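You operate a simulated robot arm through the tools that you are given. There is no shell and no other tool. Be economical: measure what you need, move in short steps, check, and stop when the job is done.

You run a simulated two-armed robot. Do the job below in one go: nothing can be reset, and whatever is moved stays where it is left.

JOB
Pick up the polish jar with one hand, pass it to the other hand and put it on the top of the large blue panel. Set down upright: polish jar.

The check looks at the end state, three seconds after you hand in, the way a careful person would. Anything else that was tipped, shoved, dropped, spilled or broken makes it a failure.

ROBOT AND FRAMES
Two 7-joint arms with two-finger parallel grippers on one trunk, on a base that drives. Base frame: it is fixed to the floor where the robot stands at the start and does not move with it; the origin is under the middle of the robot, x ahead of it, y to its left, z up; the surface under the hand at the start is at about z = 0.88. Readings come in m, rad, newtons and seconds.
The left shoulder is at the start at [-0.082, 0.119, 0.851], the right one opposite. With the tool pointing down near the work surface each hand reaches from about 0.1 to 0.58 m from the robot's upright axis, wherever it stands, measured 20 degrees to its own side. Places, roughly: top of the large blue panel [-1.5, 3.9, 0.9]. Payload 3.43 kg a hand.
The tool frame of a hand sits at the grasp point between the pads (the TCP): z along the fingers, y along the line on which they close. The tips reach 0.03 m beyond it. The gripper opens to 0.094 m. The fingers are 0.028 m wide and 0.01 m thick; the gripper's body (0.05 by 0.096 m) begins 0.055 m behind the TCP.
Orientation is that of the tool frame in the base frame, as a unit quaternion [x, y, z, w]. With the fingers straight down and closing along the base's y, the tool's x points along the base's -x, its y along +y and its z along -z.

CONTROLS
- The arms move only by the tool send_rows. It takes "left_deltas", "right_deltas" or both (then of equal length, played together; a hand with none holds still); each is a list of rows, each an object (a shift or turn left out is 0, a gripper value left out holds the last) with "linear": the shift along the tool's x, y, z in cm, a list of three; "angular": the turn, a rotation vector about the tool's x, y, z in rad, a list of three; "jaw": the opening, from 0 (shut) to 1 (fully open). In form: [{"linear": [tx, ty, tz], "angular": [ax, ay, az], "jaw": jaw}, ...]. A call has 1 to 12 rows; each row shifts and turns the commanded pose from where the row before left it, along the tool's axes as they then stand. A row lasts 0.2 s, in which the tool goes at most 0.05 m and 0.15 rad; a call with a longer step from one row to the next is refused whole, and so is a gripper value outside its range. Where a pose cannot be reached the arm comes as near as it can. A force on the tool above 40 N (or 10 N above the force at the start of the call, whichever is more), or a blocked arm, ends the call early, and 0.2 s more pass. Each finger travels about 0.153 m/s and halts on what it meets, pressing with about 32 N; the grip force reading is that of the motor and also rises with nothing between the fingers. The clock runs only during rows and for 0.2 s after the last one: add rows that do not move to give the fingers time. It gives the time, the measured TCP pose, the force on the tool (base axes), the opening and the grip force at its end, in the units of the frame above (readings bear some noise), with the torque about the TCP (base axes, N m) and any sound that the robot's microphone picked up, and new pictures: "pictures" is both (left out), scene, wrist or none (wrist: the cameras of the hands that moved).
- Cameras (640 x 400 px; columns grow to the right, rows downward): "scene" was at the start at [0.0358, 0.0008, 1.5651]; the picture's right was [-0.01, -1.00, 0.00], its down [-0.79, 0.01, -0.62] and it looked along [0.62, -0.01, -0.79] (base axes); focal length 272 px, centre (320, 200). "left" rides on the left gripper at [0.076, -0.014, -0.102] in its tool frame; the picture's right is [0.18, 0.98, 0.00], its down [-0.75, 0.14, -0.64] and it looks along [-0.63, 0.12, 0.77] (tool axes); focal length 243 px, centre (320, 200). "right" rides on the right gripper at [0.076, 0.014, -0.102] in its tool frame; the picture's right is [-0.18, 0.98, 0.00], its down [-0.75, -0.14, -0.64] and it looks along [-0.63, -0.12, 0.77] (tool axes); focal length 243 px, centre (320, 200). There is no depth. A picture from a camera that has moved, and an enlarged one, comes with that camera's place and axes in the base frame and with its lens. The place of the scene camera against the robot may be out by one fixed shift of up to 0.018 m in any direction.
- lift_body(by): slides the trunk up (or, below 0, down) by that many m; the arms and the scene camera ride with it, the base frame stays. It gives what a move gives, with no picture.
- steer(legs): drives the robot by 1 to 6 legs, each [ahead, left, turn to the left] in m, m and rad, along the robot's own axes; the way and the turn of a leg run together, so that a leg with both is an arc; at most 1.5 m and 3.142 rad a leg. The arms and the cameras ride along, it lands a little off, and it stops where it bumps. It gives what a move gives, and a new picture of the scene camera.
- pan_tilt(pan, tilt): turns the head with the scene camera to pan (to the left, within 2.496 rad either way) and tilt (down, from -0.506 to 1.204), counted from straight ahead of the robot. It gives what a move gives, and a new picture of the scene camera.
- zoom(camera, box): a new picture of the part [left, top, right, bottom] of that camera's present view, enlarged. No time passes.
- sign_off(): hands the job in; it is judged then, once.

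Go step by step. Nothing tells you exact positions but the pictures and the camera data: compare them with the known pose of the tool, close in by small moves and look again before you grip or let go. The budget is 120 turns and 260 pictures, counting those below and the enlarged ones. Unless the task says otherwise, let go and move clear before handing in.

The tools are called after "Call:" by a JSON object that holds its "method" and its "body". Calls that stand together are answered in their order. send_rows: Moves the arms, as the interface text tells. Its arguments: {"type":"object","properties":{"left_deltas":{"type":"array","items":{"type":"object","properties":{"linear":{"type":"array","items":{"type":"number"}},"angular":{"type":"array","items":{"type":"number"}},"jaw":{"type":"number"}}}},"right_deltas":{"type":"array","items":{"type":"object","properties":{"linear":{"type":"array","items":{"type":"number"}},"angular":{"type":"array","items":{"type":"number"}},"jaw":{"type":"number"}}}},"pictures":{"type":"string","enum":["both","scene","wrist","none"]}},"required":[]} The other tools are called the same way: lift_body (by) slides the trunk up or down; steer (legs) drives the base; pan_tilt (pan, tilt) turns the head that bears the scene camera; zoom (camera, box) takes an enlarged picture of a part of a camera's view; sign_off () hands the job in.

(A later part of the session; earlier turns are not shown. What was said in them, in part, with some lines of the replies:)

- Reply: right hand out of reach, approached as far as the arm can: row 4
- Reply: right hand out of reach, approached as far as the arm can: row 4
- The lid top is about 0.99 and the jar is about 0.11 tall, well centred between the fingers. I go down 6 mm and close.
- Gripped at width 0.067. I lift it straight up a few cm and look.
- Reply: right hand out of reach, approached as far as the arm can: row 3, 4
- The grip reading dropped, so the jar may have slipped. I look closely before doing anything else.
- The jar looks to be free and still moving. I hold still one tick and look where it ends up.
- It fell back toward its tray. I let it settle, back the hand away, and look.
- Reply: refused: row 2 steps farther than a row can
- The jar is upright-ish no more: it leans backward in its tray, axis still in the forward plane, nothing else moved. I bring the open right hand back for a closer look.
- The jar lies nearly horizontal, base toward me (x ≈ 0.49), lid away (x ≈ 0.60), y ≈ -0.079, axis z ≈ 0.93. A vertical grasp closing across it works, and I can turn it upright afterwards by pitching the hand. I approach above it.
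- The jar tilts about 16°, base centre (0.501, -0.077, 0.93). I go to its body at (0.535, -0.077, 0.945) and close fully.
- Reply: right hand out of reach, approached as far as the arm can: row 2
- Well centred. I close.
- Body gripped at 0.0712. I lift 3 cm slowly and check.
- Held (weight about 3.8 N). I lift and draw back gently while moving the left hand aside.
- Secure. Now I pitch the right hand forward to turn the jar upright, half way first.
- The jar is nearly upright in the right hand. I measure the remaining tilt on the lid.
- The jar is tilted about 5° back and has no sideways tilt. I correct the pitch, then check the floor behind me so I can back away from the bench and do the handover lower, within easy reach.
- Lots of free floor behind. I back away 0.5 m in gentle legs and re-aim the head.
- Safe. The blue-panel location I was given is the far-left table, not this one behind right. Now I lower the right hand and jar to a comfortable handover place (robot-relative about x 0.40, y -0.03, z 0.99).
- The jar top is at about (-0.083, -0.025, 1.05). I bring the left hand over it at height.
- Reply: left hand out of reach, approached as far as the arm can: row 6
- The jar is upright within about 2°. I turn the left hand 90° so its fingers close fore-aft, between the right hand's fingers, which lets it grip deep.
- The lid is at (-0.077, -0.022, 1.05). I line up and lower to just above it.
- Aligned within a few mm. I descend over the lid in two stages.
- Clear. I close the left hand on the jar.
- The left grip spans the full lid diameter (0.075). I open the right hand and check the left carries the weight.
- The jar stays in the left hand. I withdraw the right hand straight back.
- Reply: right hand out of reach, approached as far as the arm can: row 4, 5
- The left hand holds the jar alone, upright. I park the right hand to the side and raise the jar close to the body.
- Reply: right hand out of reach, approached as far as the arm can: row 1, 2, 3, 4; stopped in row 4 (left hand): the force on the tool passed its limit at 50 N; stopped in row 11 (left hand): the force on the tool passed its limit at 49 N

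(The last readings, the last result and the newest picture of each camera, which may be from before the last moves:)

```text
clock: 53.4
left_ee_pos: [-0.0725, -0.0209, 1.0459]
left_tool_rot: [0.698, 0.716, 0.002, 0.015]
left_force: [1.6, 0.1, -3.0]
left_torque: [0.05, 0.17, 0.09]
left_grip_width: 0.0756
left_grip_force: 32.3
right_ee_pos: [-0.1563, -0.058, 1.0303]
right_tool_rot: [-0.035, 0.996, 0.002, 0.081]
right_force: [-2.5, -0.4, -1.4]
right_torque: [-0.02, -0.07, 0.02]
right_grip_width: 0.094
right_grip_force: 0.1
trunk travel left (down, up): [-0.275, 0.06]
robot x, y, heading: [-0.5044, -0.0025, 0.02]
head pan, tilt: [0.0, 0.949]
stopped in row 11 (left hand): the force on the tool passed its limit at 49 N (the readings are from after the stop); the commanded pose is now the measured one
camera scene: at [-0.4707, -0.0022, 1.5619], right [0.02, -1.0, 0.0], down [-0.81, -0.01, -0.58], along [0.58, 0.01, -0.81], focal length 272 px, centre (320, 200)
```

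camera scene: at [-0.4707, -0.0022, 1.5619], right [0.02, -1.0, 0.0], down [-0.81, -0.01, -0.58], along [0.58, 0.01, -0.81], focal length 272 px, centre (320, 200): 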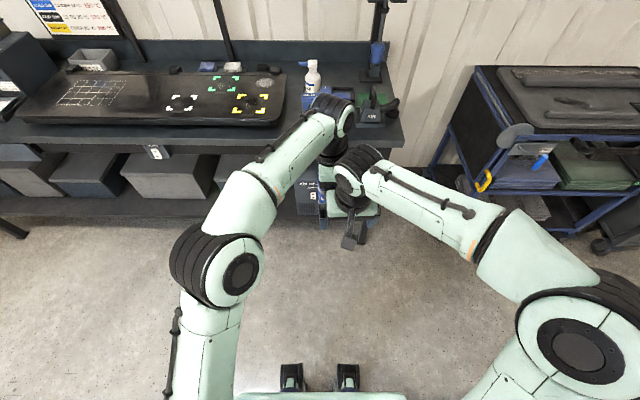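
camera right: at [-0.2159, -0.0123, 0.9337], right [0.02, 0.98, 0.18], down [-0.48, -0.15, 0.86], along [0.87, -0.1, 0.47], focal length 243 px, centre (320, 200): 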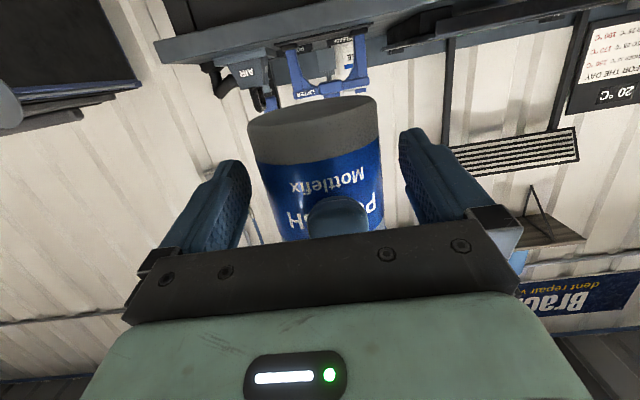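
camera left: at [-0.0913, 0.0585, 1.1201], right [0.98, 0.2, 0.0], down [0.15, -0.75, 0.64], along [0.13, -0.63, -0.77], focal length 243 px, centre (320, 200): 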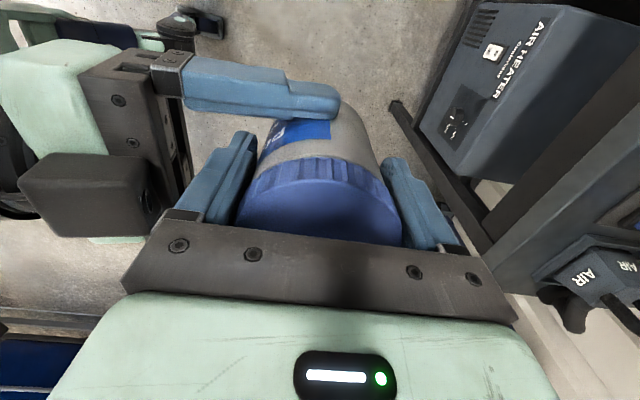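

The right hand bumped the left one on the way out; the jar is still gripped. I look closely before separating them.

Call:
{"method": "zoom", "body": {"camera": "left", "box": [0, 0, 640, 400]}}

Call:
{"method": "zoom", "body": {"camera": "right", "box": [0, 0, 640, 400]}}

Call:
{"method": "zoom", "body": {"camera": "scene", "box": [280, 80, 420, 260]}}

```text
1.00 times, centred on (320, 200) of left (not enlarged: the box is as wide or as high as the picture)
camera zoom: at [-0.0919, 0.0575, 1.1456], right [0.98, 0.21, 0.02], down [0.14, -0.74, 0.66], along [0.15, -0.64, -0.75], focal length 243 px, centre (320, 200)
```

zoom: 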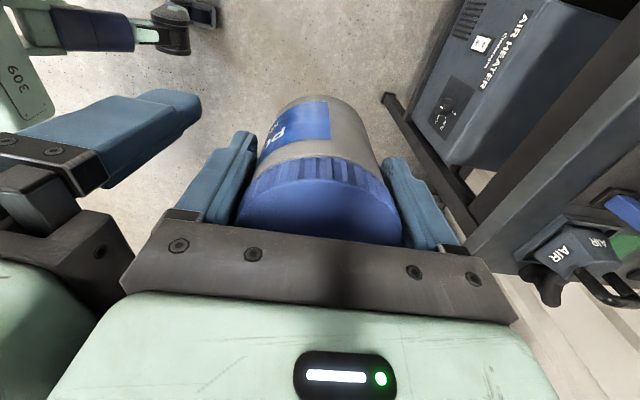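

```text
1.00 times, centred on (320, 200) of right (not enlarged: the box is as wide or as high as the picture)
camera zoom: at [-0.2483, -0.05, 1.1188], right [0.11, 0.99, 0.03], down [0.65, -0.09, 0.76], along [0.75, -0.07, -0.65], focal length 243 px, centre (320, 200)
```

zoom: 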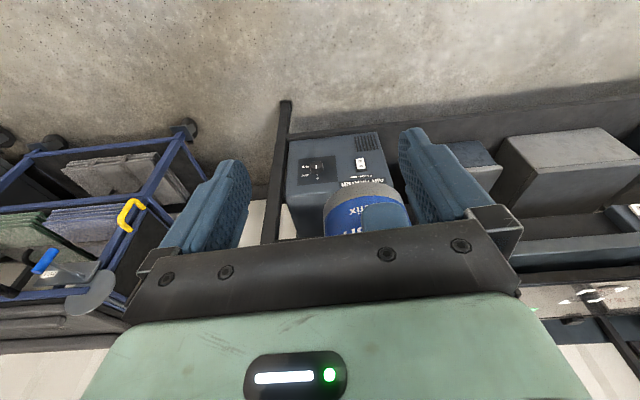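

```text
2.22 times, centred on (350, 170) of scene
camera zoom: at [-0.4707, -0.0022, 1.5619], right [0.02, -1.0, 0.0], down [-0.81, -0.01, -0.58], along [0.58, 0.01, -0.81], focal length 605 px, centre (253, 267)
```

zoom: 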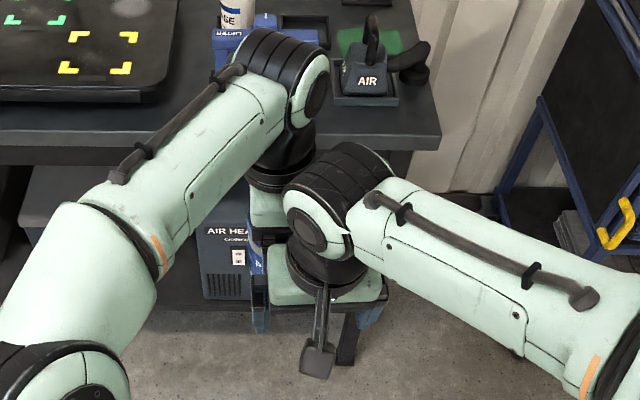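

The jar is unchanged in the left grip. The right hand now points down; I move it back and right in small steps.

Call:
{"method": "send_rows", "body": {"right_deltas": [{"linear": [1, -0.5, 0]}, {"linear": [1.5, -1, 0]}, {"linear": [1, -2, 0]}, {"linear": [0.5, -3, 0]}, {"linear": [0, -3, 0]}, {"linear": [0, -3, 0]}, {"linear": [0, -3, 0]}, {}], "left_deltas": [{}, {}, {}, {}, {}, {}, {}, {}], "pictures": "both"}}

```text
clock: 55.2
left_ee_pos: [-0.0735, -0.0198, 1.0457]
left_tool_rot: [0.698, 0.716, 0.004, 0.016]
left_force: [-0.6, -0.4, -4.2]
left_torque: [0.05, 0.0, -0.02]
left_grip_width: 0.0754
left_grip_force: 32.0
right_ee_pos: [-0.184, -0.2167, 1.0253]
right_tool_rot: [-0.035, 0.996, 0.002, 0.082]
right_force: [0.3, 0.4, 0.1]
right_torque: [-0.05, -0.01, -0.03]
right_grip_width: 0.094
right_grip_force: 0.0
trunk travel left (down, up): [-0.275, 0.06]
robot x, y, heading: [-0.5073, -0.0001, 0.016]
head pan, tilt: [0.0, 0.949]
camera scene: at [-0.4711, -0.0021, 1.5619], right [0.02, -1.0, 0.0], down [-0.81, -0.01, -0.58], along [0.58, 0.01, -0.81], focal length 272 px, centre (320, 200)
camera right: at [-0.2766, -0.2082, 1.1139], right [0.11, 0.99, 0.03], down [0.65, -0.1, 0.76], along [0.75, -0.07, -0.65], focal length 243 px, centre (320, 200)
camera left: at [-0.0923, 0.0575, 1.1461], right [0.98, 0.21, 0.02], down [0.14, -0.74, 0.66], along [0.15, -0.64, -0.75], focal length 243 px, centre (320, 200)
```

scene: 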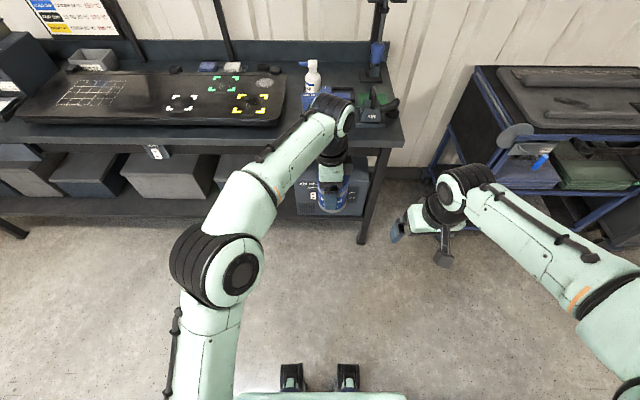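
right: 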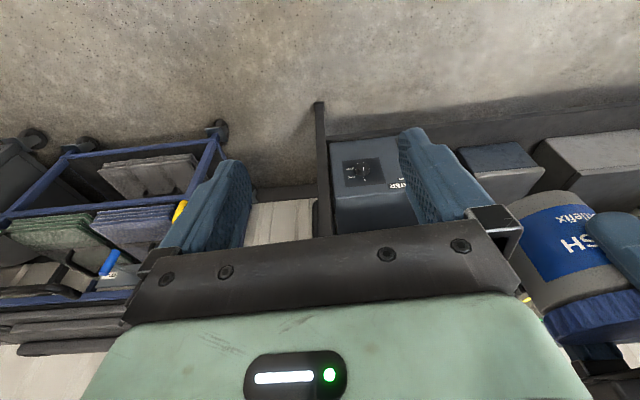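
left: 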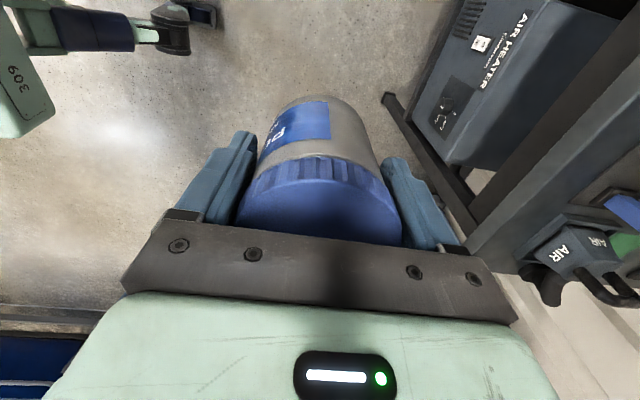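

Separated cleanly. I level the left hand, raise the jar and bring it in.

Call:
{"method": "send_rows", "body": {"left_deltas": [{"linear": [0, 0, -1], "angular": [0.0285, 0.0166, 0]}, {"linear": [1, -0.5, -1.3]}, {"linear": [1.3, -1, -1.3]}, {"linear": [1.3, -1, -1.3]}, {"linear": [1.3, -1, -1.3]}, {"linear": [1.3, -1, -1.3]}, {"linear": [1.3, -1, -1.3]}, {"linear": [1.3, -0.8, -1]}, {}], "pictures": "scene"}}

Call:
{"method": "pan_tilt", "body": {"pan": 1.9, "tilt": 0.35}}

```text
clock: 57.2
left_ee_pos: [-0.1397, 0.0678, 1.1432]
left_tool_rot: [0.699, 0.715, -0.002, -0.001]
left_force: [0.1, -1.2, -4.8]
left_torque: [0.02, 0.0, 0.02]
left_grip_width: 0.0754
left_grip_force: 32.0
right_ee_pos: [-0.1834, -0.216, 1.0258]
right_tool_rot: [-0.035, 0.996, 0.003, 0.082]
right_force: [-0.6, 0.3, 0.6]
right_torque: [-0.01, 0.03, 0.03]
right_grip_width: 0.0939
right_grip_force: 0.0
trunk travel left (down, up): [-0.275, 0.06]
robot x, y, heading: [-0.5035, -0.0059, 0.019]
head pan, tilt: [0.0, 0.949]
camera scene: at [-0.471, -0.0027, 1.5619], right [0.02, -1.0, 0.0], down [-0.81, -0.01, -0.58], along [0.58, 0.01, -0.81], focal length 272 px, centre (320, 200)
```

scene: 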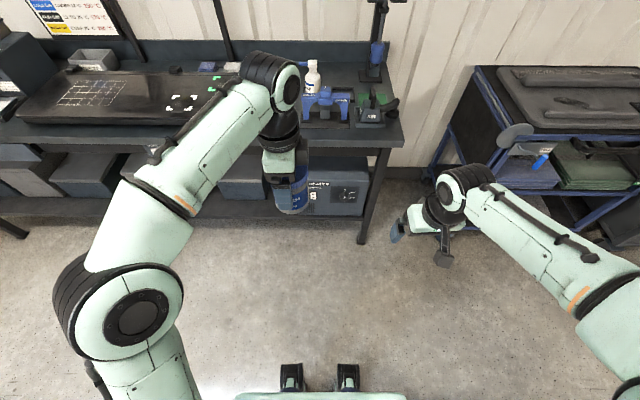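

```text
clock: 59.1
left_ee_pos: [-0.1398, 0.069, 1.1432]
left_tool_rot: [0.698, 0.716, -0.001, -0.001]
left_force: [-1.2, -0.8, -4.5]
left_torque: [0.07, 0.03, 0.05]
left_grip_width: 0.0755
left_grip_force: 32.3
right_ee_pos: [-0.1838, -0.2163, 1.0251]
right_tool_rot: [-0.035, 0.996, 0.003, 0.082]
right_force: [0.4, 0.5, -0.2]
right_torque: [0.01, -0.03, 0.01]
right_grip_width: 0.094
right_grip_force: 0.0
trunk travel left (down, up): [-0.275, 0.06]
robot x, y, heading: [-0.5093, -0.0088, 0.017]
head pan, tilt: [1.901, 0.351]
camera scene: at [-0.5755, 0.0839, 1.6131], right [0.94, 0.34, 0.0], down [0.12, -0.32, -0.94], along [-0.32, 0.88, -0.34], focal length 272 px, centre (320, 200)
```

scene: 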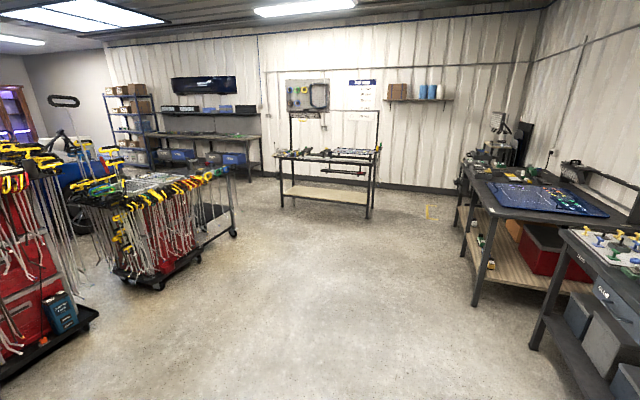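

The target table has its front edge near y ≈ 3.75 with the floor clear up to it. I turn left to face it, then drive partway.

Call:
{"method": "steer", "body": {"legs": [[0, 0, 1.552], [1.0, 0.45, 0], [1.0, 0.45, 0]]}}

Call:
{"method": "pan_tilt", "body": {"pan": 0, "tilt": 0.5}}

```text
clock: 73.8
left_ee_pos: [-1.5114, 2.3542, 1.1443]
left_tool_rot: [-0.008, 1.0, -0.002, 0.001]
left_force: [0.1, 0.3, -4.3]
left_torque: [0.03, 0.05, 0.0]
left_grip_width: 0.0755
left_grip_force: 32.3
right_ee_pos: [-1.2279, 2.3058, 1.0255]
right_tool_rot: [0.726, -0.683, -0.059, -0.056]
right_force: [0.8, -0.7, 0.8]
right_torque: [-0.05, 0.01, 0.01]
right_grip_width: 0.0938
right_grip_force: 0.0
trunk travel left (down, up): [-0.275, 0.06]
robot x, y, heading: [-1.4427, 1.9883, 1.577]
head pan, tilt: [1.901, 0.351]
camera scene: at [-1.526, 1.9142, 1.6131], right [-0.33, 0.94, 0.0], down [0.32, 0.11, -0.94], along [-0.89, -0.31, -0.34], focal length 272 px, centre (320, 200)
```

scene: 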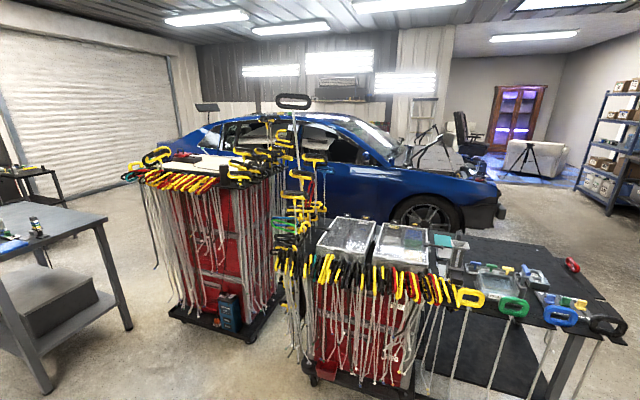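

```text
clock: 75.7
left_ee_pos: [-1.5113, 2.3542, 1.1436]
left_tool_rot: [-0.008, 1.0, -0.002, 0.0]
left_force: [-0.2, -0.6, -5.2]
left_torque: [-0.01, 0.03, -0.02]
left_grip_width: 0.0753
left_grip_force: 31.7
right_ee_pos: [-1.2277, 2.3052, 1.0251]
right_tool_rot: [0.726, -0.683, -0.06, -0.057]
right_force: [-0.3, -0.4, -0.4]
right_torque: [0.01, -0.01, 0.0]
right_grip_width: 0.0941
right_grip_force: 0.1
trunk travel left (down, up): [-0.275, 0.06]
robot x, y, heading: [-1.4421, 1.9875, 1.58]
head pan, tilt: [0.0, 0.499]
camera scene: at [-1.439, 2.036, 1.5994], right [1.0, 0.01, 0.0], down [0.0, -0.48, -0.88], along [-0.01, 0.88, -0.48], focal length 272 px, centre (320, 200)
```

scene: 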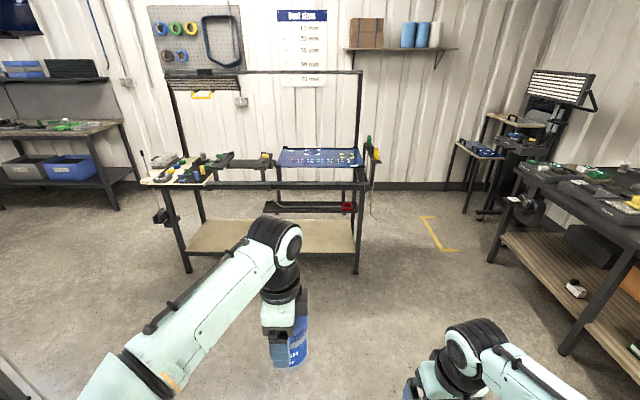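

Good progress. I zoom on the blue panel.

Call:
{"method": "zoom", "body": {"camera": "scene", "box": [240, 120, 400, 220]}}

```text
4.00 times, centred on (320, 170) of scene
camera zoom: at [-1.439, 2.036, 1.5994], right [1.0, 0.01, 0.0], down [0.0, -0.48, -0.88], along [-0.01, 0.88, -0.48], focal length 1089 px, centre (320, 320)
```

zoom: 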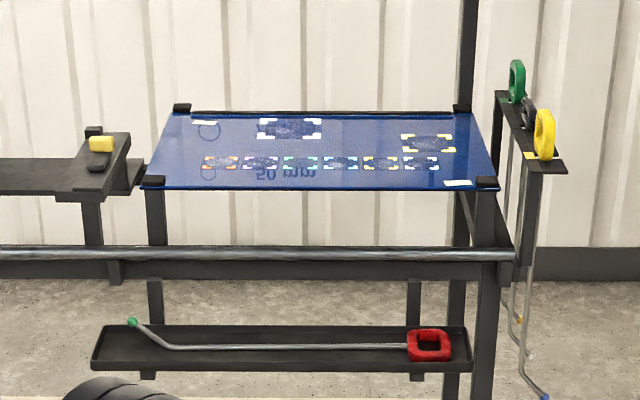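

The blue panel is a flat plate about x -1.74 to -1.16, y 3.80 to 4.21, z about 0.9, with markings only. I pull the right hand back for clearance and drive closer.

Call:
{"method": "send_rows", "body": {"right_deltas": [{"linear": [2, 0.5, -1]}, {"linear": [2, 0.5, -1]}, {"linear": [2, 0.5, -1]}, {"linear": [1, 0, -1]}, {}], "pictures": "none"}}

Call:
{"method": "steer", "body": {"legs": [[1.0, 0, 0]]}}

```text
clock: 76.9
left_ee_pos: [-1.5127, 2.3525, 1.1429]
left_tool_rot: [-0.008, 1.0, -0.002, 0.0]
left_force: [0.5, 0.4, -3.7]
left_torque: [0.02, 0.05, 0.0]
left_grip_width: 0.0755
left_grip_force: 32.1
right_ee_pos: [-1.238, 2.2284, 1.0525]
right_tool_rot: [0.726, -0.683, -0.059, -0.057]
right_force: [-0.4, 0.0, 0.3]
right_torque: [-0.01, -0.02, -0.01]
right_grip_width: 0.094
right_grip_force: 0.1
trunk travel left (down, up): [-0.275, 0.06]
robot x, y, heading: [-1.4415, 1.9812, 1.583]
head pan, tilt: [0.0, 0.499]
```

```text
clock: 82.1
left_ee_pos: [-1.5128, 3.3522, 1.143]
left_tool_rot: [-0.004, 1.0, -0.001, -0.001]
left_force: [-0.7, 0.6, -5.6]
left_torque: [0.02, 0.04, -0.01]
left_grip_width: 0.0753
left_grip_force: 31.8
right_ee_pos: [-1.2407, 3.2261, 1.053]
right_tool_rot: [0.723, -0.686, -0.058, -0.058]
right_force: [-0.5, 0.0, 0.2]
right_torque: [0.02, 0.01, 0.02]
right_grip_width: 0.094
right_grip_force: 0.1
trunk travel left (down, up): [-0.275, 0.06]
robot x, y, heading: [-1.4463, 2.9816, 1.572]
head pan, tilt: [0.0, 0.499]
camera scene: at [-1.4432, 3.0344, 1.5994], right [1.0, 0.0, 0.0], down [0.0, -0.48, -0.88], along [0.0, 0.88, -0.48], focal length 272 px, centre (320, 200)
```

scene: 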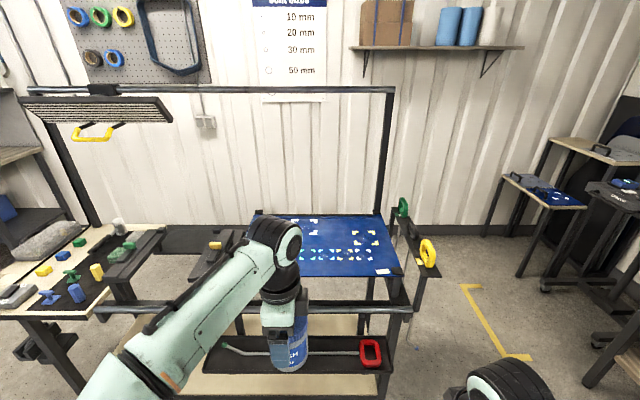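

Approach is clear. I drive the last 0.40 m.

Call:
{"method": "steer", "body": {"legs": [[0.2, 0, 0], [0.2, 0, 0]]}}

Call:
{"method": "pan_tilt", "body": {"pan": 0, "tilt": 0.9}}

```text
clock: 84.9
left_ee_pos: [-1.5128, 3.7524, 1.1421]
left_tool_rot: [-0.003, 1.0, -0.002, 0.0]
left_force: [0.6, 0.6, -4.0]
left_torque: [-0.03, 0.02, 0.04]
left_grip_width: 0.0754
left_grip_force: 32.0
right_ee_pos: [-1.2401, 3.6261, 1.0514]
right_tool_rot: [0.722, -0.687, -0.059, -0.057]
right_force: [-0.2, -0.2, 0.2]
right_torque: [0.01, -0.02, -0.01]
right_grip_width: 0.094
right_grip_force: 0.0
trunk travel left (down, up): [-0.275, 0.06]
robot x, y, heading: [-1.4477, 3.3867, 1.575]
head pan, tilt: [0.0, 0.499]
camera scene: at [-1.4426, 3.4347, 1.5994], right [1.0, 0.0, 0.0], down [0.0, -0.48, -0.88], along [0.0, 0.88, -0.48], focal length 272 px, centre (320, 200)
```

scene: 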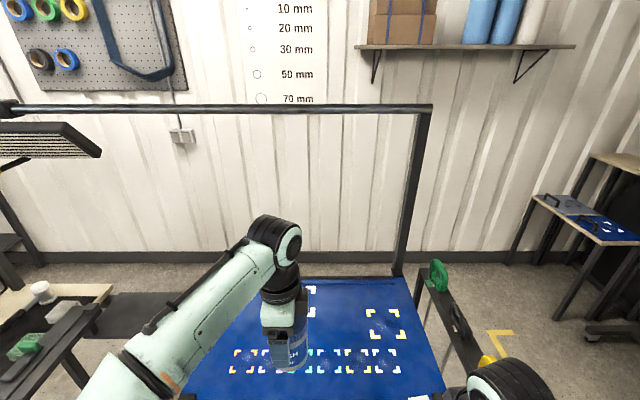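

```text
clock: 85.8
left_ee_pos: [-1.5114, 3.7523, 1.1421]
left_tool_rot: [-0.001, 1.0, -0.002, 0.0]
left_force: [0.0, 0.4, -4.6]
left_torque: [0.0, 0.0, 0.0]
left_grip_width: 0.0754
left_grip_force: 31.5
right_ee_pos: [-1.2391, 3.6246, 1.0519]
right_tool_rot: [0.722, -0.687, -0.059, -0.056]
right_force: [0.8, -0.1, -0.2]
right_torque: [0.0, 0.01, 0.0]
right_grip_width: 0.0937
right_grip_force: 0.1
trunk travel left (down, up): [-0.275, 0.06]
robot x, y, heading: [-1.4484, 3.3856, 1.567]
head pan, tilt: [0.0, 0.901]
camera scene: at [-1.4427, 3.4186, 1.5656], right [1.0, 0.0, 0.0], down [0.0, -0.78, -0.62], along [0.0, 0.62, -0.78], focal length 272 px, centre (320, 200)
```

scene: 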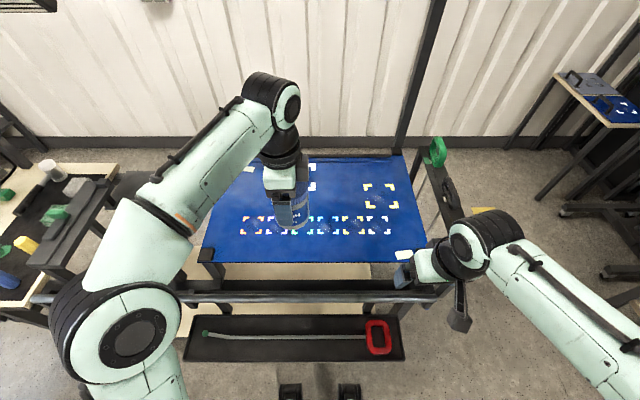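

Positioned well; the panel is under the jar. I advance over the panel while lowering to a safe height.

Call:
{"method": "send_rows", "body": {"left_deltas": [{"linear": [0, 0.8, 0.6]}, {"linear": [0, 1.5, 1.0]}, {"linear": [0, 1.6, 1.0]}, {"linear": [0, 1.6, 1.0]}, {"linear": [0, 1.6, 1.0]}, {"linear": [0, 1.6, 1.0]}, {"linear": [0, 1.6, 1.0]}, {"linear": [0, 1.2, 0.9]}, {"linear": [0, 0.5, 0.3]}, {}]}}

Call:
{"method": "zoom", "body": {"camera": "scene", "box": [210, 110, 410, 260]}}

Call:
{"method": "zoom", "body": {"camera": "right", "box": [0, 0, 640, 400]}}

```text
clock: 88.0
left_ee_pos: [-1.5135, 3.8724, 1.0655]
left_tool_rot: [-0.002, 1.0, -0.002, 0.001]
left_force: [-1.1, 0.7, -4.9]
left_torque: [0.0, 0.01, 0.02]
left_grip_width: 0.0756
left_grip_force: 32.0
right_ee_pos: [-1.2402, 3.6265, 1.0525]
right_tool_rot: [0.723, -0.686, -0.058, -0.056]
right_force: [0.3, -0.4, -1.0]
right_torque: [0.03, 0.0, -0.01]
right_grip_width: 0.094
right_grip_force: 0.1
trunk travel left (down, up): [-0.275, 0.06]
robot x, y, heading: [-1.4483, 3.3838, 1.572]
head pan, tilt: [0.0, 0.901]
camera scene: at [-1.4427, 3.4188, 1.5656], right [1.0, 0.0, 0.0], down [0.0, -0.78, -0.62], along [0.0, 0.62, -0.78], focal length 272 px, centre (320, 200)
camera left: at [-1.5894, 3.8583, 1.1672], right [-0.19, 0.98, 0.0], down [0.75, 0.15, 0.64], along [0.63, 0.12, -0.77], focal length 243 px, centre (320, 200)
```

scene: 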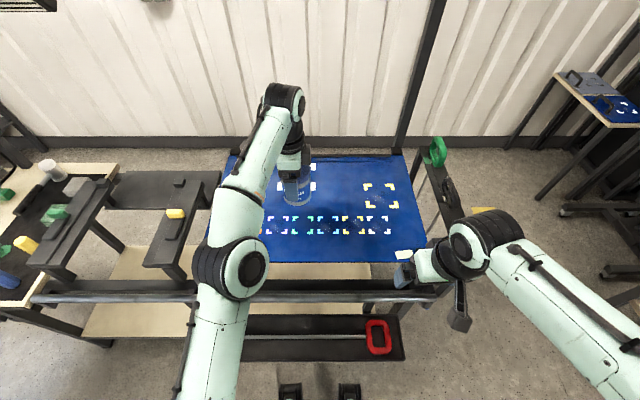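
left: 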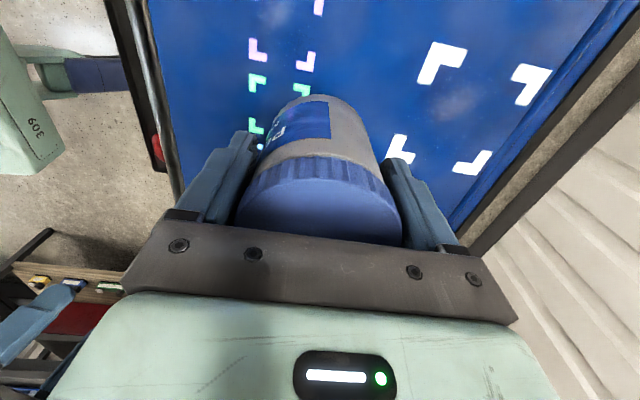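

```text
2.67 times, centred on (310, 185) of scene
camera zoom: at [-1.4427, 3.4188, 1.5656], right [1.0, 0.0, 0.0], down [0.0, -0.78, -0.62], along [0.0, 0.62, -0.78], focal length 726 px, centre (347, 240)
```

zoom: 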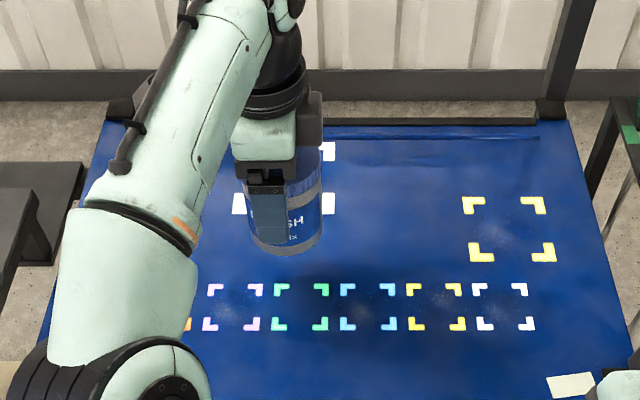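

```text
1.00 times, centred on (320, 200) of right (not enlarged: the box is as wide or as high as the picture)
camera zoom: at [-1.2492, 3.5338, 1.1406], right [-0.99, 0.13, 0.03], down [0.11, 0.64, 0.76], along [0.08, 0.75, -0.65], focal length 243 px, centre (320, 200)
```

zoom: 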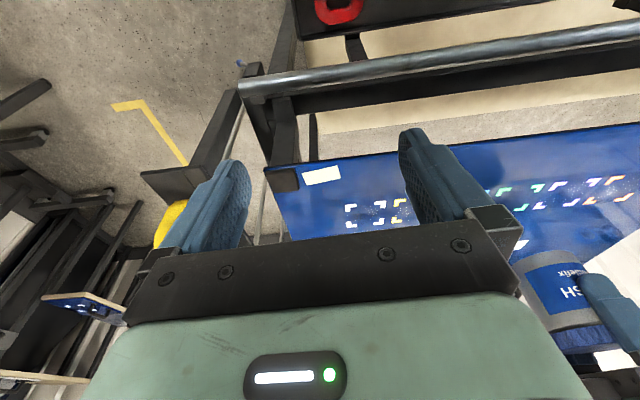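

The spot under the jar is clear, flat panel. I descend slowly.

Call:
{"method": "send_rows", "body": {"left_deltas": [{"linear": [0, 0, 1]}, {"linear": [0, 0, 1.2]}, {"linear": [0, 0, 1.0]}, {"linear": [0, 0, 0.8]}, {}], "pictures": "wrist"}}

Call:
{"method": "zoom", "body": {"camera": "scene", "box": [260, 140, 360, 230]}}

Call:
{"method": "zoom", "body": {"camera": "right", "box": [460, 160, 640, 400]}}

```text
clock: 89.2
left_ee_pos: [-1.5132, 3.8711, 1.0248]
left_tool_rot: [-0.002, 1.0, -0.002, 0.0]
left_force: [0.0, 0.3, -5.3]
left_torque: [0.01, 0.02, 0.01]
left_grip_width: 0.0753
left_grip_force: 32.1
right_ee_pos: [-1.2405, 3.6255, 1.0514]
right_tool_rot: [0.722, -0.687, -0.058, -0.058]
right_force: [0.0, -0.3, 0.5]
right_torque: [0.0, -0.01, -0.02]
right_grip_width: 0.094
right_grip_force: 0.0
trunk travel left (down, up): [-0.275, 0.06]
robot x, y, heading: [-1.4508, 3.3867, 1.57]
head pan, tilt: [0.0, 0.901]
camera left: at [-1.5897, 3.8572, 1.1268], right [-0.19, 0.98, 0.0], down [0.75, 0.15, 0.64], along [0.63, 0.12, -0.77], focal length 243 px, centre (320, 200)
```

left: 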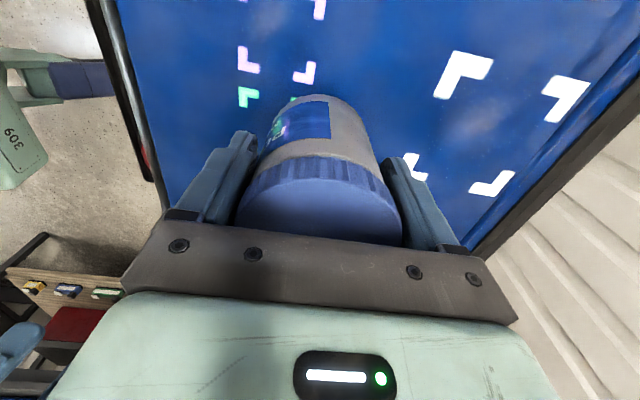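

```text
4.44 times, centred on (310, 185) of scene
camera zoom: at [-1.4427, 3.4189, 1.5656], right [1.0, 0.0, 0.0], down [0.0, -0.78, -0.62], along [0.0, 0.62, -0.78], focal length 1210 px, centre (364, 267)
```

zoom: 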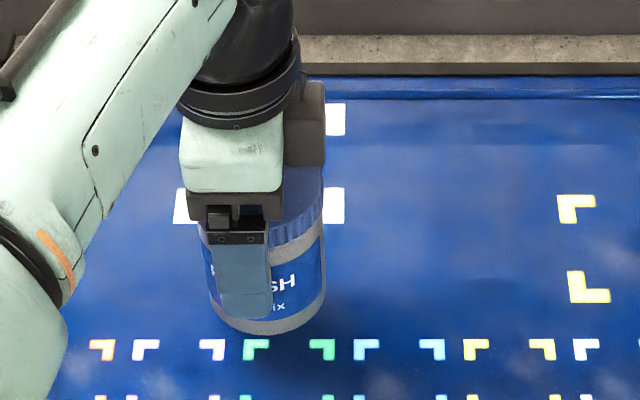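

```text
1.67 times, centred on (550, 280) of right
camera zoom: at [-1.2491, 3.5338, 1.1406], right [-0.99, 0.13, 0.03], down [0.11, 0.64, 0.76], along [0.08, 0.75, -0.65], focal length 404 px, centre (-63, 67)
```

zoom: 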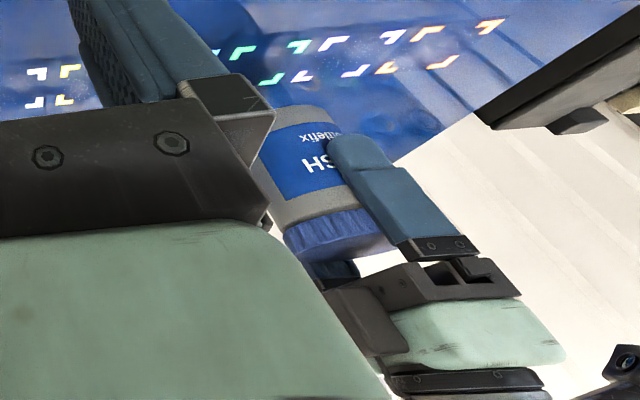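

Still about 3 cm above. I continue in small steps, watching the force.

Call:
{"method": "send_rows", "body": {"left_deltas": [{"linear": [0, 0, 0.6]}, {"linear": [0, 0, 0.6]}, {"linear": [0, 0, 0.4]}, {}], "pictures": "none"}}

Call:
{"method": "zoom", "body": {"camera": "scene", "box": [260, 140, 360, 230]}}

```text
clock: 90.2
left_ee_pos: [-1.5122, 3.8719, 1.0084]
left_tool_rot: [-0.003, 1.0, -0.001, -0.001]
left_force: [0.6, -0.4, -4.0]
left_torque: [0.03, 0.03, 0.0]
left_grip_width: 0.0753
left_grip_force: 31.9
right_ee_pos: [-1.2398, 3.6259, 1.0529]
right_tool_rot: [0.722, -0.687, -0.058, -0.057]
right_force: [-0.2, -0.8, 0.1]
right_torque: [-0.02, 0.0, -0.01]
right_grip_width: 0.0941
right_grip_force: 0.1
trunk travel left (down, up): [-0.275, 0.06]
robot x, y, heading: [-1.4437, 3.383, 1.563]
head pan, tilt: [0.0, 0.901]
```

```text
4.44 times, centred on (310, 185) of scene
camera zoom: at [-1.4426, 3.4189, 1.5656], right [1.0, 0.0, 0.0], down [0.0, -0.78, -0.62], along [0.0, 0.62, -0.78], focal length 1210 px, centre (364, 267)
```

zoom: 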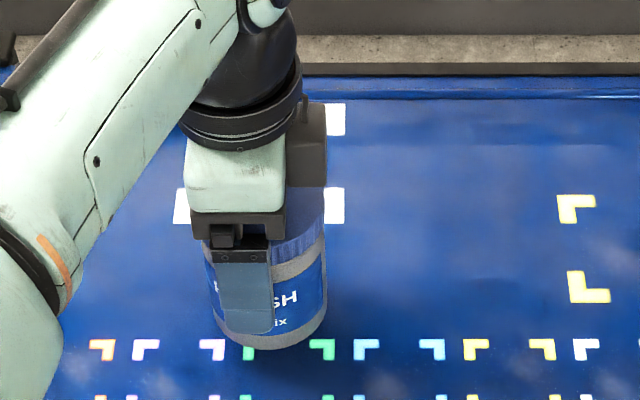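

Call:
{"method": "send_rows", "body": {"left_deltas": [{"linear": [0, 0, 0.4]}, {"linear": [0, 0, 0.4]}, {}], "pictures": "none"}}

```text
clock: 91.0
left_ee_pos: [-1.5136, 3.8731, 1.0001]
left_tool_rot: [-0.003, 1.0, -0.002, 0.0]
left_force: [-0.5, 0.2, -4.7]
left_torque: [0.0, 0.02, 0.0]
left_grip_width: 0.0753
left_grip_force: 32.3
right_ee_pos: [-1.2407, 3.6253, 1.0525]
right_tool_rot: [0.722, -0.687, -0.058, -0.057]
right_force: [0.1, -0.1, -0.4]
right_torque: [0.01, 0.0, 0.03]
right_grip_width: 0.0938
right_grip_force: 0.0
trunk travel left (down, up): [-0.275, 0.06]
robot x, y, heading: [-1.4479, 3.384, 1.568]
head pan, tilt: [0.0, 0.901]
```

No contact yet (force still just the weight); I continue down.

Call:
{"method": "send_rows", "body": {"left_deltas": [{"linear": [0, 0, 0.3]}, {"linear": [0, 0, 0.3]}, {}], "pictures": "none"}}

Call:
{"method": "zoom", "body": {"camera": "right", "box": [480, 120, 640, 400]}}

```text
clock: 91.8
left_ee_pos: [-1.513, 3.872, 0.9954]
left_tool_rot: [-0.003, 1.0, -0.002, 0.0]
left_force: [0.1, 0.2, -4.6]
left_torque: [-0.02, 0.03, 0.02]
left_grip_width: 0.0753
left_grip_force: 32.2
right_ee_pos: [-1.2403, 3.6246, 1.0516]
right_tool_rot: [0.722, -0.687, -0.059, -0.058]
right_force: [-0.5, -0.2, -0.2]
right_torque: [-0.02, -0.03, -0.02]
right_grip_width: 0.094
right_grip_force: 0.1
trunk travel left (down, up): [-0.275, 0.06]
robot x, y, heading: [-1.445, 3.3876, 1.568]
head pan, tilt: [0.0, 0.901]
```

```text
1.43 times, centred on (560, 260) of right
camera zoom: at [-1.2491, 3.5338, 1.1406], right [-0.99, 0.13, 0.03], down [0.11, 0.64, 0.76], along [0.08, 0.75, -0.65], focal length 347 px, centre (-23, 114)
```

zoom: 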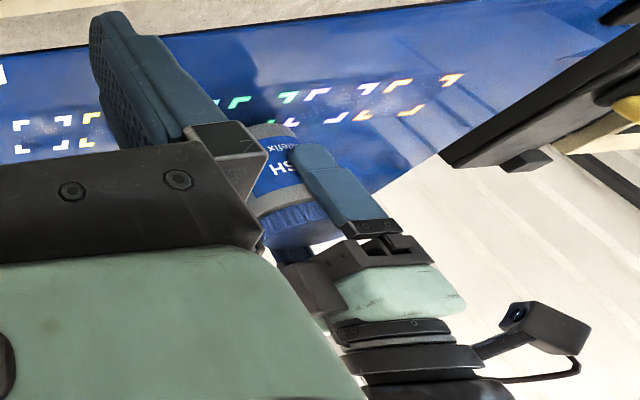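

Call:
{"method": "send_rows", "body": {"left_deltas": [{"linear": [0, 0, 0.3]}, {"linear": [0, 0, 0.3]}, {}], "pictures": "none"}}

Call:
{"method": "send_rows", "body": {"left_deltas": [{"linear": [0, 0, 0.3]}, {}], "pictures": "none"}}

Call:
{"method": "zoom", "body": {"camera": "scene", "box": [260, 140, 360, 230]}}

```text
clock: 92.5
left_ee_pos: [-1.5136, 3.8727, 0.9898]
left_tool_rot: [-0.002, 1.0, -0.002, 0.0]
left_force: [0.0, -0.1, -4.0]
left_torque: [-0.05, 0.02, -0.01]
left_grip_width: 0.0755
left_grip_force: 32.2
right_ee_pos: [-1.2397, 3.6261, 1.0513]
right_tool_rot: [0.722, -0.687, -0.058, -0.056]
right_force: [-0.2, -0.2, -0.2]
right_torque: [0.02, -0.02, -0.04]
right_grip_width: 0.0942
right_grip_force: 0.0
trunk travel left (down, up): [-0.275, 0.06]
robot x, y, heading: [-1.449, 3.3842, 1.569]
head pan, tilt: [0.0, 0.901]
```

```text
clock: 93.2
left_ee_pos: [-1.5125, 3.8715, 0.9859]
left_tool_rot: [-0.001, 1.0, -0.002, -0.001]
left_force: [-0.5, -0.1, -4.4]
left_torque: [-0.02, 0.03, 0.03]
left_grip_width: 0.0755
left_grip_force: 32.0
right_ee_pos: [-1.2392, 3.6257, 1.0507]
right_tool_rot: [0.723, -0.687, -0.059, -0.056]
right_force: [0.0, 0.2, 0.1]
right_torque: [-0.02, -0.02, 0.0]
right_grip_width: 0.0941
right_grip_force: 0.1
trunk travel left (down, up): [-0.275, 0.06]
robot x, y, heading: [-1.4464, 3.3851, 1.564]
head pan, tilt: [0.0, 0.901]
```

```text
4.44 times, centred on (310, 185) of scene
camera zoom: at [-1.4426, 3.4189, 1.5656], right [1.0, 0.0, 0.0], down [0.0, -0.78, -0.62], along [0.0, 0.62, -0.78], focal length 1210 px, centre (364, 267)
```

zoom: 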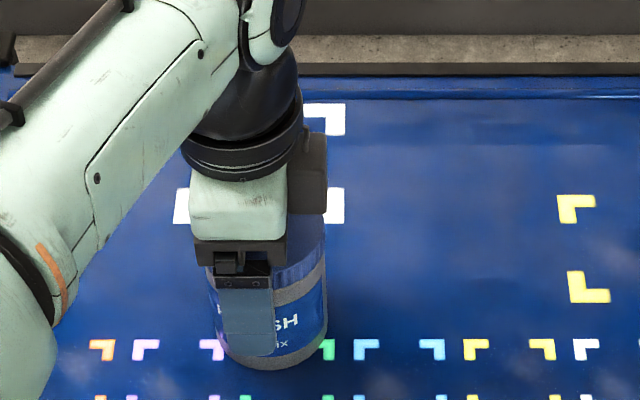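

Still only weight. I continue in 3 mm steps.

Call:
{"method": "send_rows", "body": {"left_deltas": [{"linear": [0, 0, 0.3]}, {}], "pictures": "none"}}

Call:
{"method": "send_rows", "body": {"left_deltas": [{"linear": [0, 0, 0.3]}, {}], "pictures": "none"}}

```text
clock: 93.8
left_ee_pos: [-1.5128, 3.8715, 0.9852]
left_tool_rot: [-0.003, 1.0, 0.001, 0.001]
left_force: [0.2, 1.1, 14.1]
left_torque: [-0.12, 0.44, 0.0]
left_grip_width: 0.0751
left_grip_force: 31.7
right_ee_pos: [-1.2397, 3.6246, 1.0529]
right_tool_rot: [0.722, -0.687, -0.06, -0.058]
right_force: [0.8, 0.5, 0.3]
right_torque: [0.0, -0.05, -0.02]
right_grip_width: 0.0939
right_grip_force: 0.0
trunk travel left (down, up): [-0.275, 0.06]
robot x, y, heading: [-1.4485, 3.3868, 1.57]
head pan, tilt: [0.0, 0.901]
```

```text
clock: 94.3
left_ee_pos: [-1.5136, 3.8716, 0.9822]
left_tool_rot: [-0.003, 1.0, 0.002, 0.001]
left_force: [1.5, 9.3, 27.4]
left_torque: [-0.21, -0.27, 0.11]
left_grip_width: 0.0758
left_grip_force: 31.8
right_ee_pos: [-1.2399, 3.6251, 1.0517]
right_tool_rot: [0.722, -0.687, -0.059, -0.057]
right_force: [-0.1, 0.2, -0.5]
right_torque: [0.01, 0.03, 0.01]
right_grip_width: 0.094
right_grip_force: 0.1
trunk travel left (down, up): [-0.275, 0.06]
robot x, y, heading: [-1.4499, 3.3856, 1.571]
head pan, tilt: [0.0, 0.901]
```

Contact at z ≈ 0.985 and slightly pressed. I relieve the press by 4 mm and look before opening.

Call:
{"method": "send_rows", "body": {"left_deltas": [{"linear": [0, 0, -0.2]}, {"linear": [0, 0, -0.2]}, {}], "pictures": "wrist"}}

Call:
{"method": "zoom", "body": {"camera": "scene", "box": [260, 140, 360, 230]}}

```text
clock: 95.2
left_ee_pos: [-1.5137, 3.8692, 0.9817]
left_tool_rot: [-0.001, 1.0, -0.004, -0.001]
left_force: [2.6, 1.9, 3.5]
left_torque: [0.33, -0.27, -0.03]
left_grip_width: 0.0754
left_grip_force: 32.2
right_ee_pos: [-1.2385, 3.624, 1.0524]
right_tool_rot: [0.723, -0.686, -0.058, -0.057]
right_force: [-0.3, -0.1, 0.9]
right_torque: [0.03, -0.01, 0.05]
right_grip_width: 0.0941
right_grip_force: 0.0
trunk travel left (down, up): [-0.275, 0.06]
robot x, y, heading: [-1.448, 3.384, 1.565]
head pan, tilt: [0.0, 0.901]
camera left: at [-1.5895, 3.8572, 1.0853], right [-0.19, 0.98, -0.01], down [0.75, 0.15, 0.64], along [0.63, 0.11, -0.77], focal length 243 px, centre (320, 200)
```

left: 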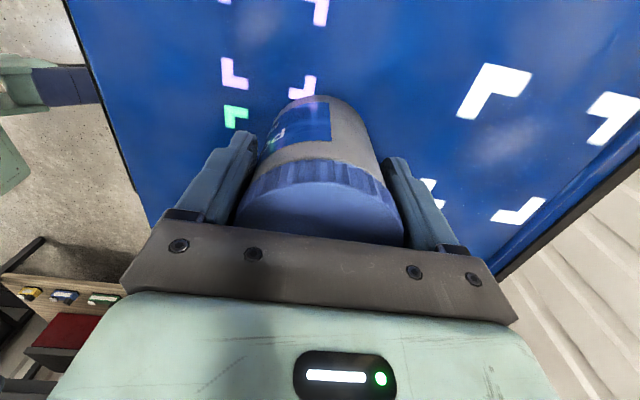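

```text
4.44 times, centred on (310, 185) of scene
camera zoom: at [-1.4423, 3.4184, 1.5654], right [1.0, 0.0, 0.0], down [0.0, -0.78, -0.62], along [0.0, 0.62, -0.78], focal length 1210 px, centre (364, 267)
```

zoom: 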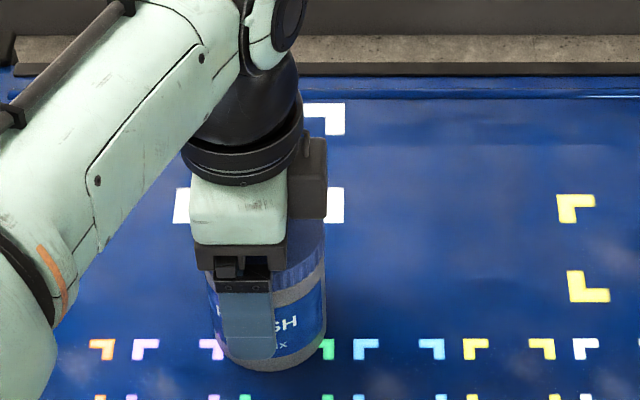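

The jar is resting with nearly neutral force. I open in small steps.

Call:
{"method": "send_rows", "body": {"left_deltas": [{"jaw": 0.8}, {"jaw": 0.84}, {"jaw": 0.9}, {"jaw": 1.0}, {}, {}], "pictures": "wrist"}}

Call:
{"method": "zoom", "body": {"camera": "scene", "box": [260, 140, 360, 230]}}

```text
clock: 96.5
left_ee_pos: [-1.5145, 3.8717, 0.9857]
left_tool_rot: [-0.002, 1.0, -0.002, 0.0]
left_force: [-0.3, 0.6, 0.7]
left_torque: [0.0, -0.02, 0.03]
left_grip_width: 0.0938
left_grip_force: 0.0
right_ee_pos: [-1.2399, 3.6256, 1.0529]
right_tool_rot: [0.722, -0.687, -0.059, -0.057]
right_force: [0.5, 0.6, -0.5]
right_torque: [-0.02, 0.02, 0.02]
right_grip_width: 0.094
right_grip_force: 0.0
trunk travel left (down, up): [-0.275, 0.06]
robot x, y, heading: [-1.4455, 3.3873, 1.568]
head pan, tilt: [0.0, 0.901]
camera left: at [-1.59, 3.8574, 1.0871], right [-0.19, 0.98, 0.0], down [0.75, 0.15, 0.64], along [0.63, 0.12, -0.77], focal length 243 px, centre (320, 200)
```

left: 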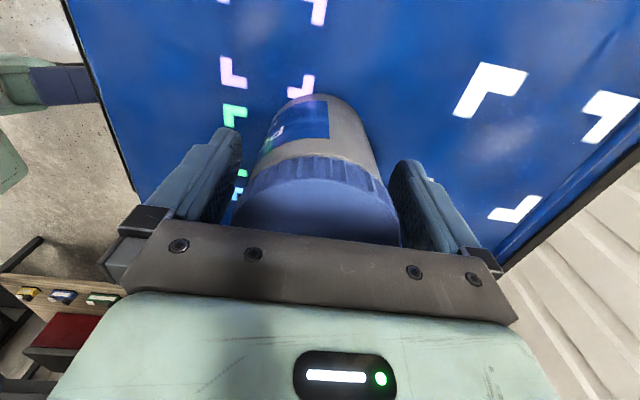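

```text
4.44 times, centred on (310, 185) of scene
camera zoom: at [-1.4426, 3.4185, 1.5656], right [1.0, 0.0, 0.0], down [0.0, -0.78, -0.62], along [0.0, 0.62, -0.78], focal length 1210 px, centre (364, 267)
```

zoom: 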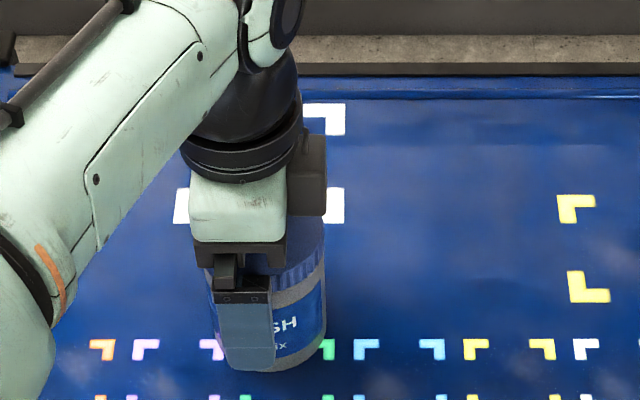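

The jar stands free. I raise the hand straight up.

Call:
{"method": "send_rows", "body": {"left_deltas": [{"linear": [0, 0, -1.5]}, {"linear": [0, 0, -2]}, {"linear": [0, 0, -2]}, {"linear": [0, 0, -2]}, {}], "pictures": "wrist"}}

Call:
{"method": "zoom", "body": {"camera": "scene", "box": [240, 120, 380, 240]}}

```text
clock: 97.8
left_ee_pos: [-1.5129, 3.871, 1.0596]
left_tool_rot: [-0.003, 1.0, -0.002, 0.0]
left_force: [0.6, 0.2, 0.7]
left_torque: [-0.03, -0.01, 0.01]
left_grip_width: 0.094
left_grip_force: 0.0
right_ee_pos: [-1.2389, 3.6252, 1.0517]
right_tool_rot: [0.723, -0.686, -0.059, -0.057]
right_force: [0.6, 0.1, -0.8]
right_torque: [-0.02, 0.0, -0.01]
right_grip_width: 0.0942
right_grip_force: 0.1
trunk travel left (down, up): [-0.275, 0.06]
robot x, y, heading: [-1.4455, 3.385, 1.57]
head pan, tilt: [0.0, 0.901]
camera left: at [-1.5891, 3.857, 1.1626], right [-0.19, 0.98, 0.0], down [0.75, 0.15, 0.64], along [0.63, 0.12, -0.77], focal length 243 px, centre (320, 200)
```

left: 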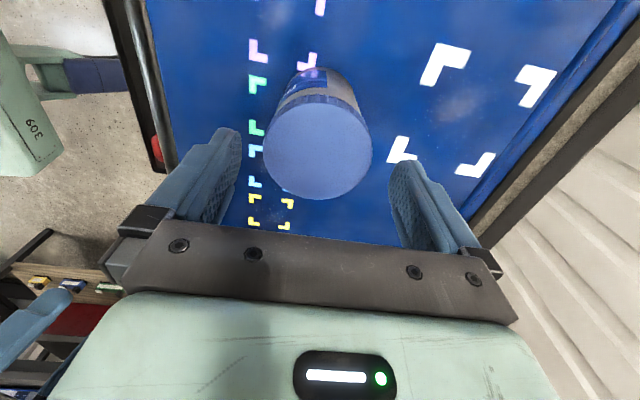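

```text
3.33 times, centred on (310, 180) of scene
camera zoom: at [-1.4428, 3.4185, 1.5656], right [1.0, 0.0, 0.0], down [0.0, -0.78, -0.62], along [0.0, 0.62, -0.78], focal length 908 px, centre (353, 267)
```

zoom: 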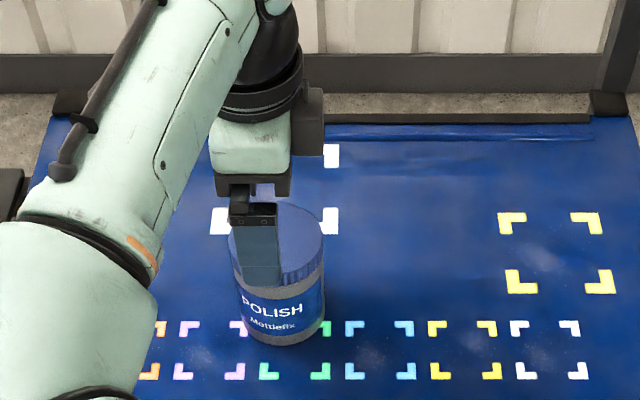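

The jar stands upright and the tips clear the lid. I raise a little more, then draw the hand back.

Call:
{"method": "send_rows", "body": {"left_deltas": [{"linear": [0, -0.3, -2]}, {"linear": [0, -2, -2]}, {"linear": [0, -3, -1.5]}, {"linear": [0, -3, -1]}, {"linear": [0, -3, 0]}, {"linear": [0, -3, 0]}, {}], "pictures": "scene"}}

Call:
{"method": "zoom", "body": {"camera": "scene", "box": [240, 120, 380, 240]}}

```text
clock: 99.3
left_ee_pos: [-1.5136, 3.7319, 1.1242]
left_tool_rot: [-0.001, 1.0, -0.002, 0.0]
left_force: [0.0, -0.6, 0.5]
left_torque: [-0.03, 0.02, 0.0]
left_grip_width: 0.0941
left_grip_force: 0.1
right_ee_pos: [-1.2395, 3.6253, 1.0517]
right_tool_rot: [0.722, -0.687, -0.059, -0.057]
right_force: [1.0, 0.2, 0.0]
right_torque: [-0.01, 0.0, 0.0]
right_grip_width: 0.094
right_grip_force: 0.0
trunk travel left (down, up): [-0.275, 0.06]
robot x, y, heading: [-1.4442, 3.3879, 1.563]
head pan, tilt: [0.0, 0.901]
camera scene: at [-1.4424, 3.4192, 1.5656], right [1.0, 0.0, 0.0], down [0.0, -0.78, -0.62], along [0.0, 0.62, -0.78], focal length 272 px, centre (320, 200)
```

scene: 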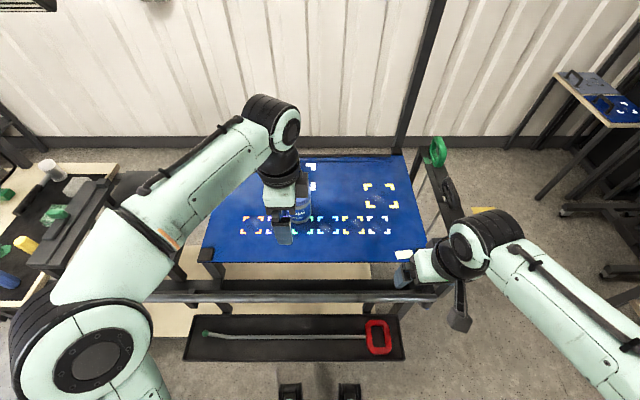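

```text
3.33 times, centred on (310, 180) of scene
camera zoom: at [-1.4424, 3.4192, 1.5656], right [1.0, 0.0, 0.0], down [0.0, -0.78, -0.62], along [0.0, 0.62, -0.78], focal length 908 px, centre (353, 267)
```

zoom: 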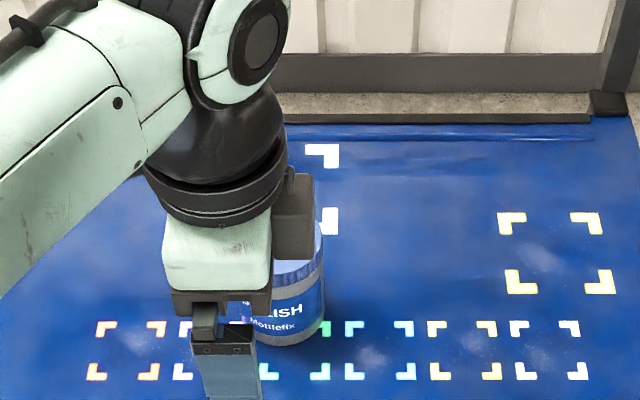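

The hand is clear and the jar stands. I back the robot off and take a final look.

Call:
{"method": "steer", "body": {"legs": [[-0.35, 0, 0]]}}

Call:
{"method": "zoom", "body": {"camera": "scene", "box": [200, 60, 420, 220]}}

```text
clock: 101.6
left_ee_pos: [-1.5166, 3.3868, 1.1246]
left_tool_rot: [-0.011, 1.0, -0.001, 0.001]
left_force: [0.5, 0.1, 0.3]
left_torque: [0.03, 0.02, -0.02]
left_grip_width: 0.094
left_grip_force: 0.1
right_ee_pos: [-1.2423, 3.2851, 1.0518]
right_tool_rot: [0.728, -0.681, -0.058, -0.057]
right_force: [-0.4, 0.3, -0.5]
right_torque: [-0.01, -0.03, 0.0]
right_grip_width: 0.0938
right_grip_force: 0.0
trunk travel left (down, up): [-0.275, 0.06]
robot x, y, heading: [-1.4442, 3.0441, 1.588]
head pan, tilt: [0.0, 0.901]
camera scene: at [-1.4409, 3.0747, 1.5656], right [1.0, 0.01, 0.0], down [0.01, -0.78, -0.62], along [-0.01, 0.62, -0.78], focal length 272 px, centre (320, 200)
```

scene: 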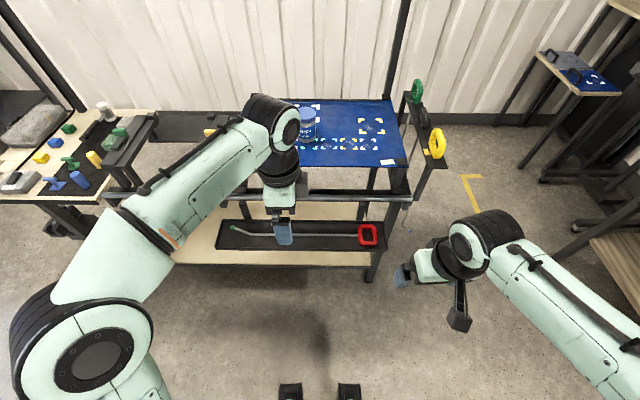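

```text
2.50 times, centred on (310, 140) of scene
camera zoom: at [-1.4409, 3.0747, 1.5656], right [1.0, 0.01, 0.0], down [0.01, -0.78, -0.62], along [-0.01, 0.62, -0.78], focal length 681 px, centre (345, 350)
```

zoom: 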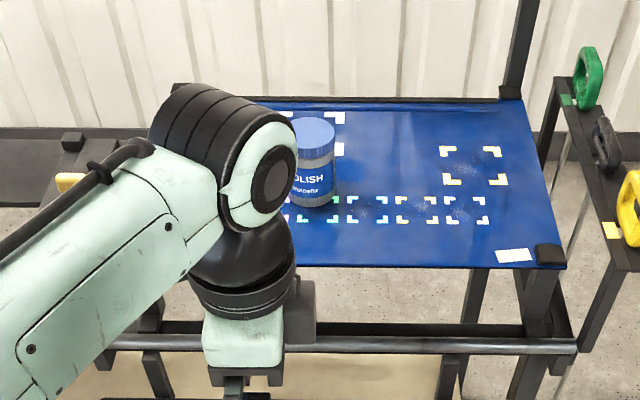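

The jar stands upright on the blue panel, everything else is in place, and both hands are clear. I hand in.

Call:
{"method": "sign_off", "body": {}}

```text
The job is handed in.
```

The polish jar is standing upright on the top of the large blue panel, after being passed from the right hand to the left, and both hands are clear.

- **Dropped jar:** On the first lift the jar slipped out of the right hand and fell back into its tray on its side. I picked it up again from there and turned it upright. I saw no spill or damage.
- **Hands bumped:** After the handover the two hands bumped each other twice. The force limit stopped the move each time, at about 50 N, and the jar stayed in the left grip.

I saw nothing else moved or tipped at the bench or around the panel.
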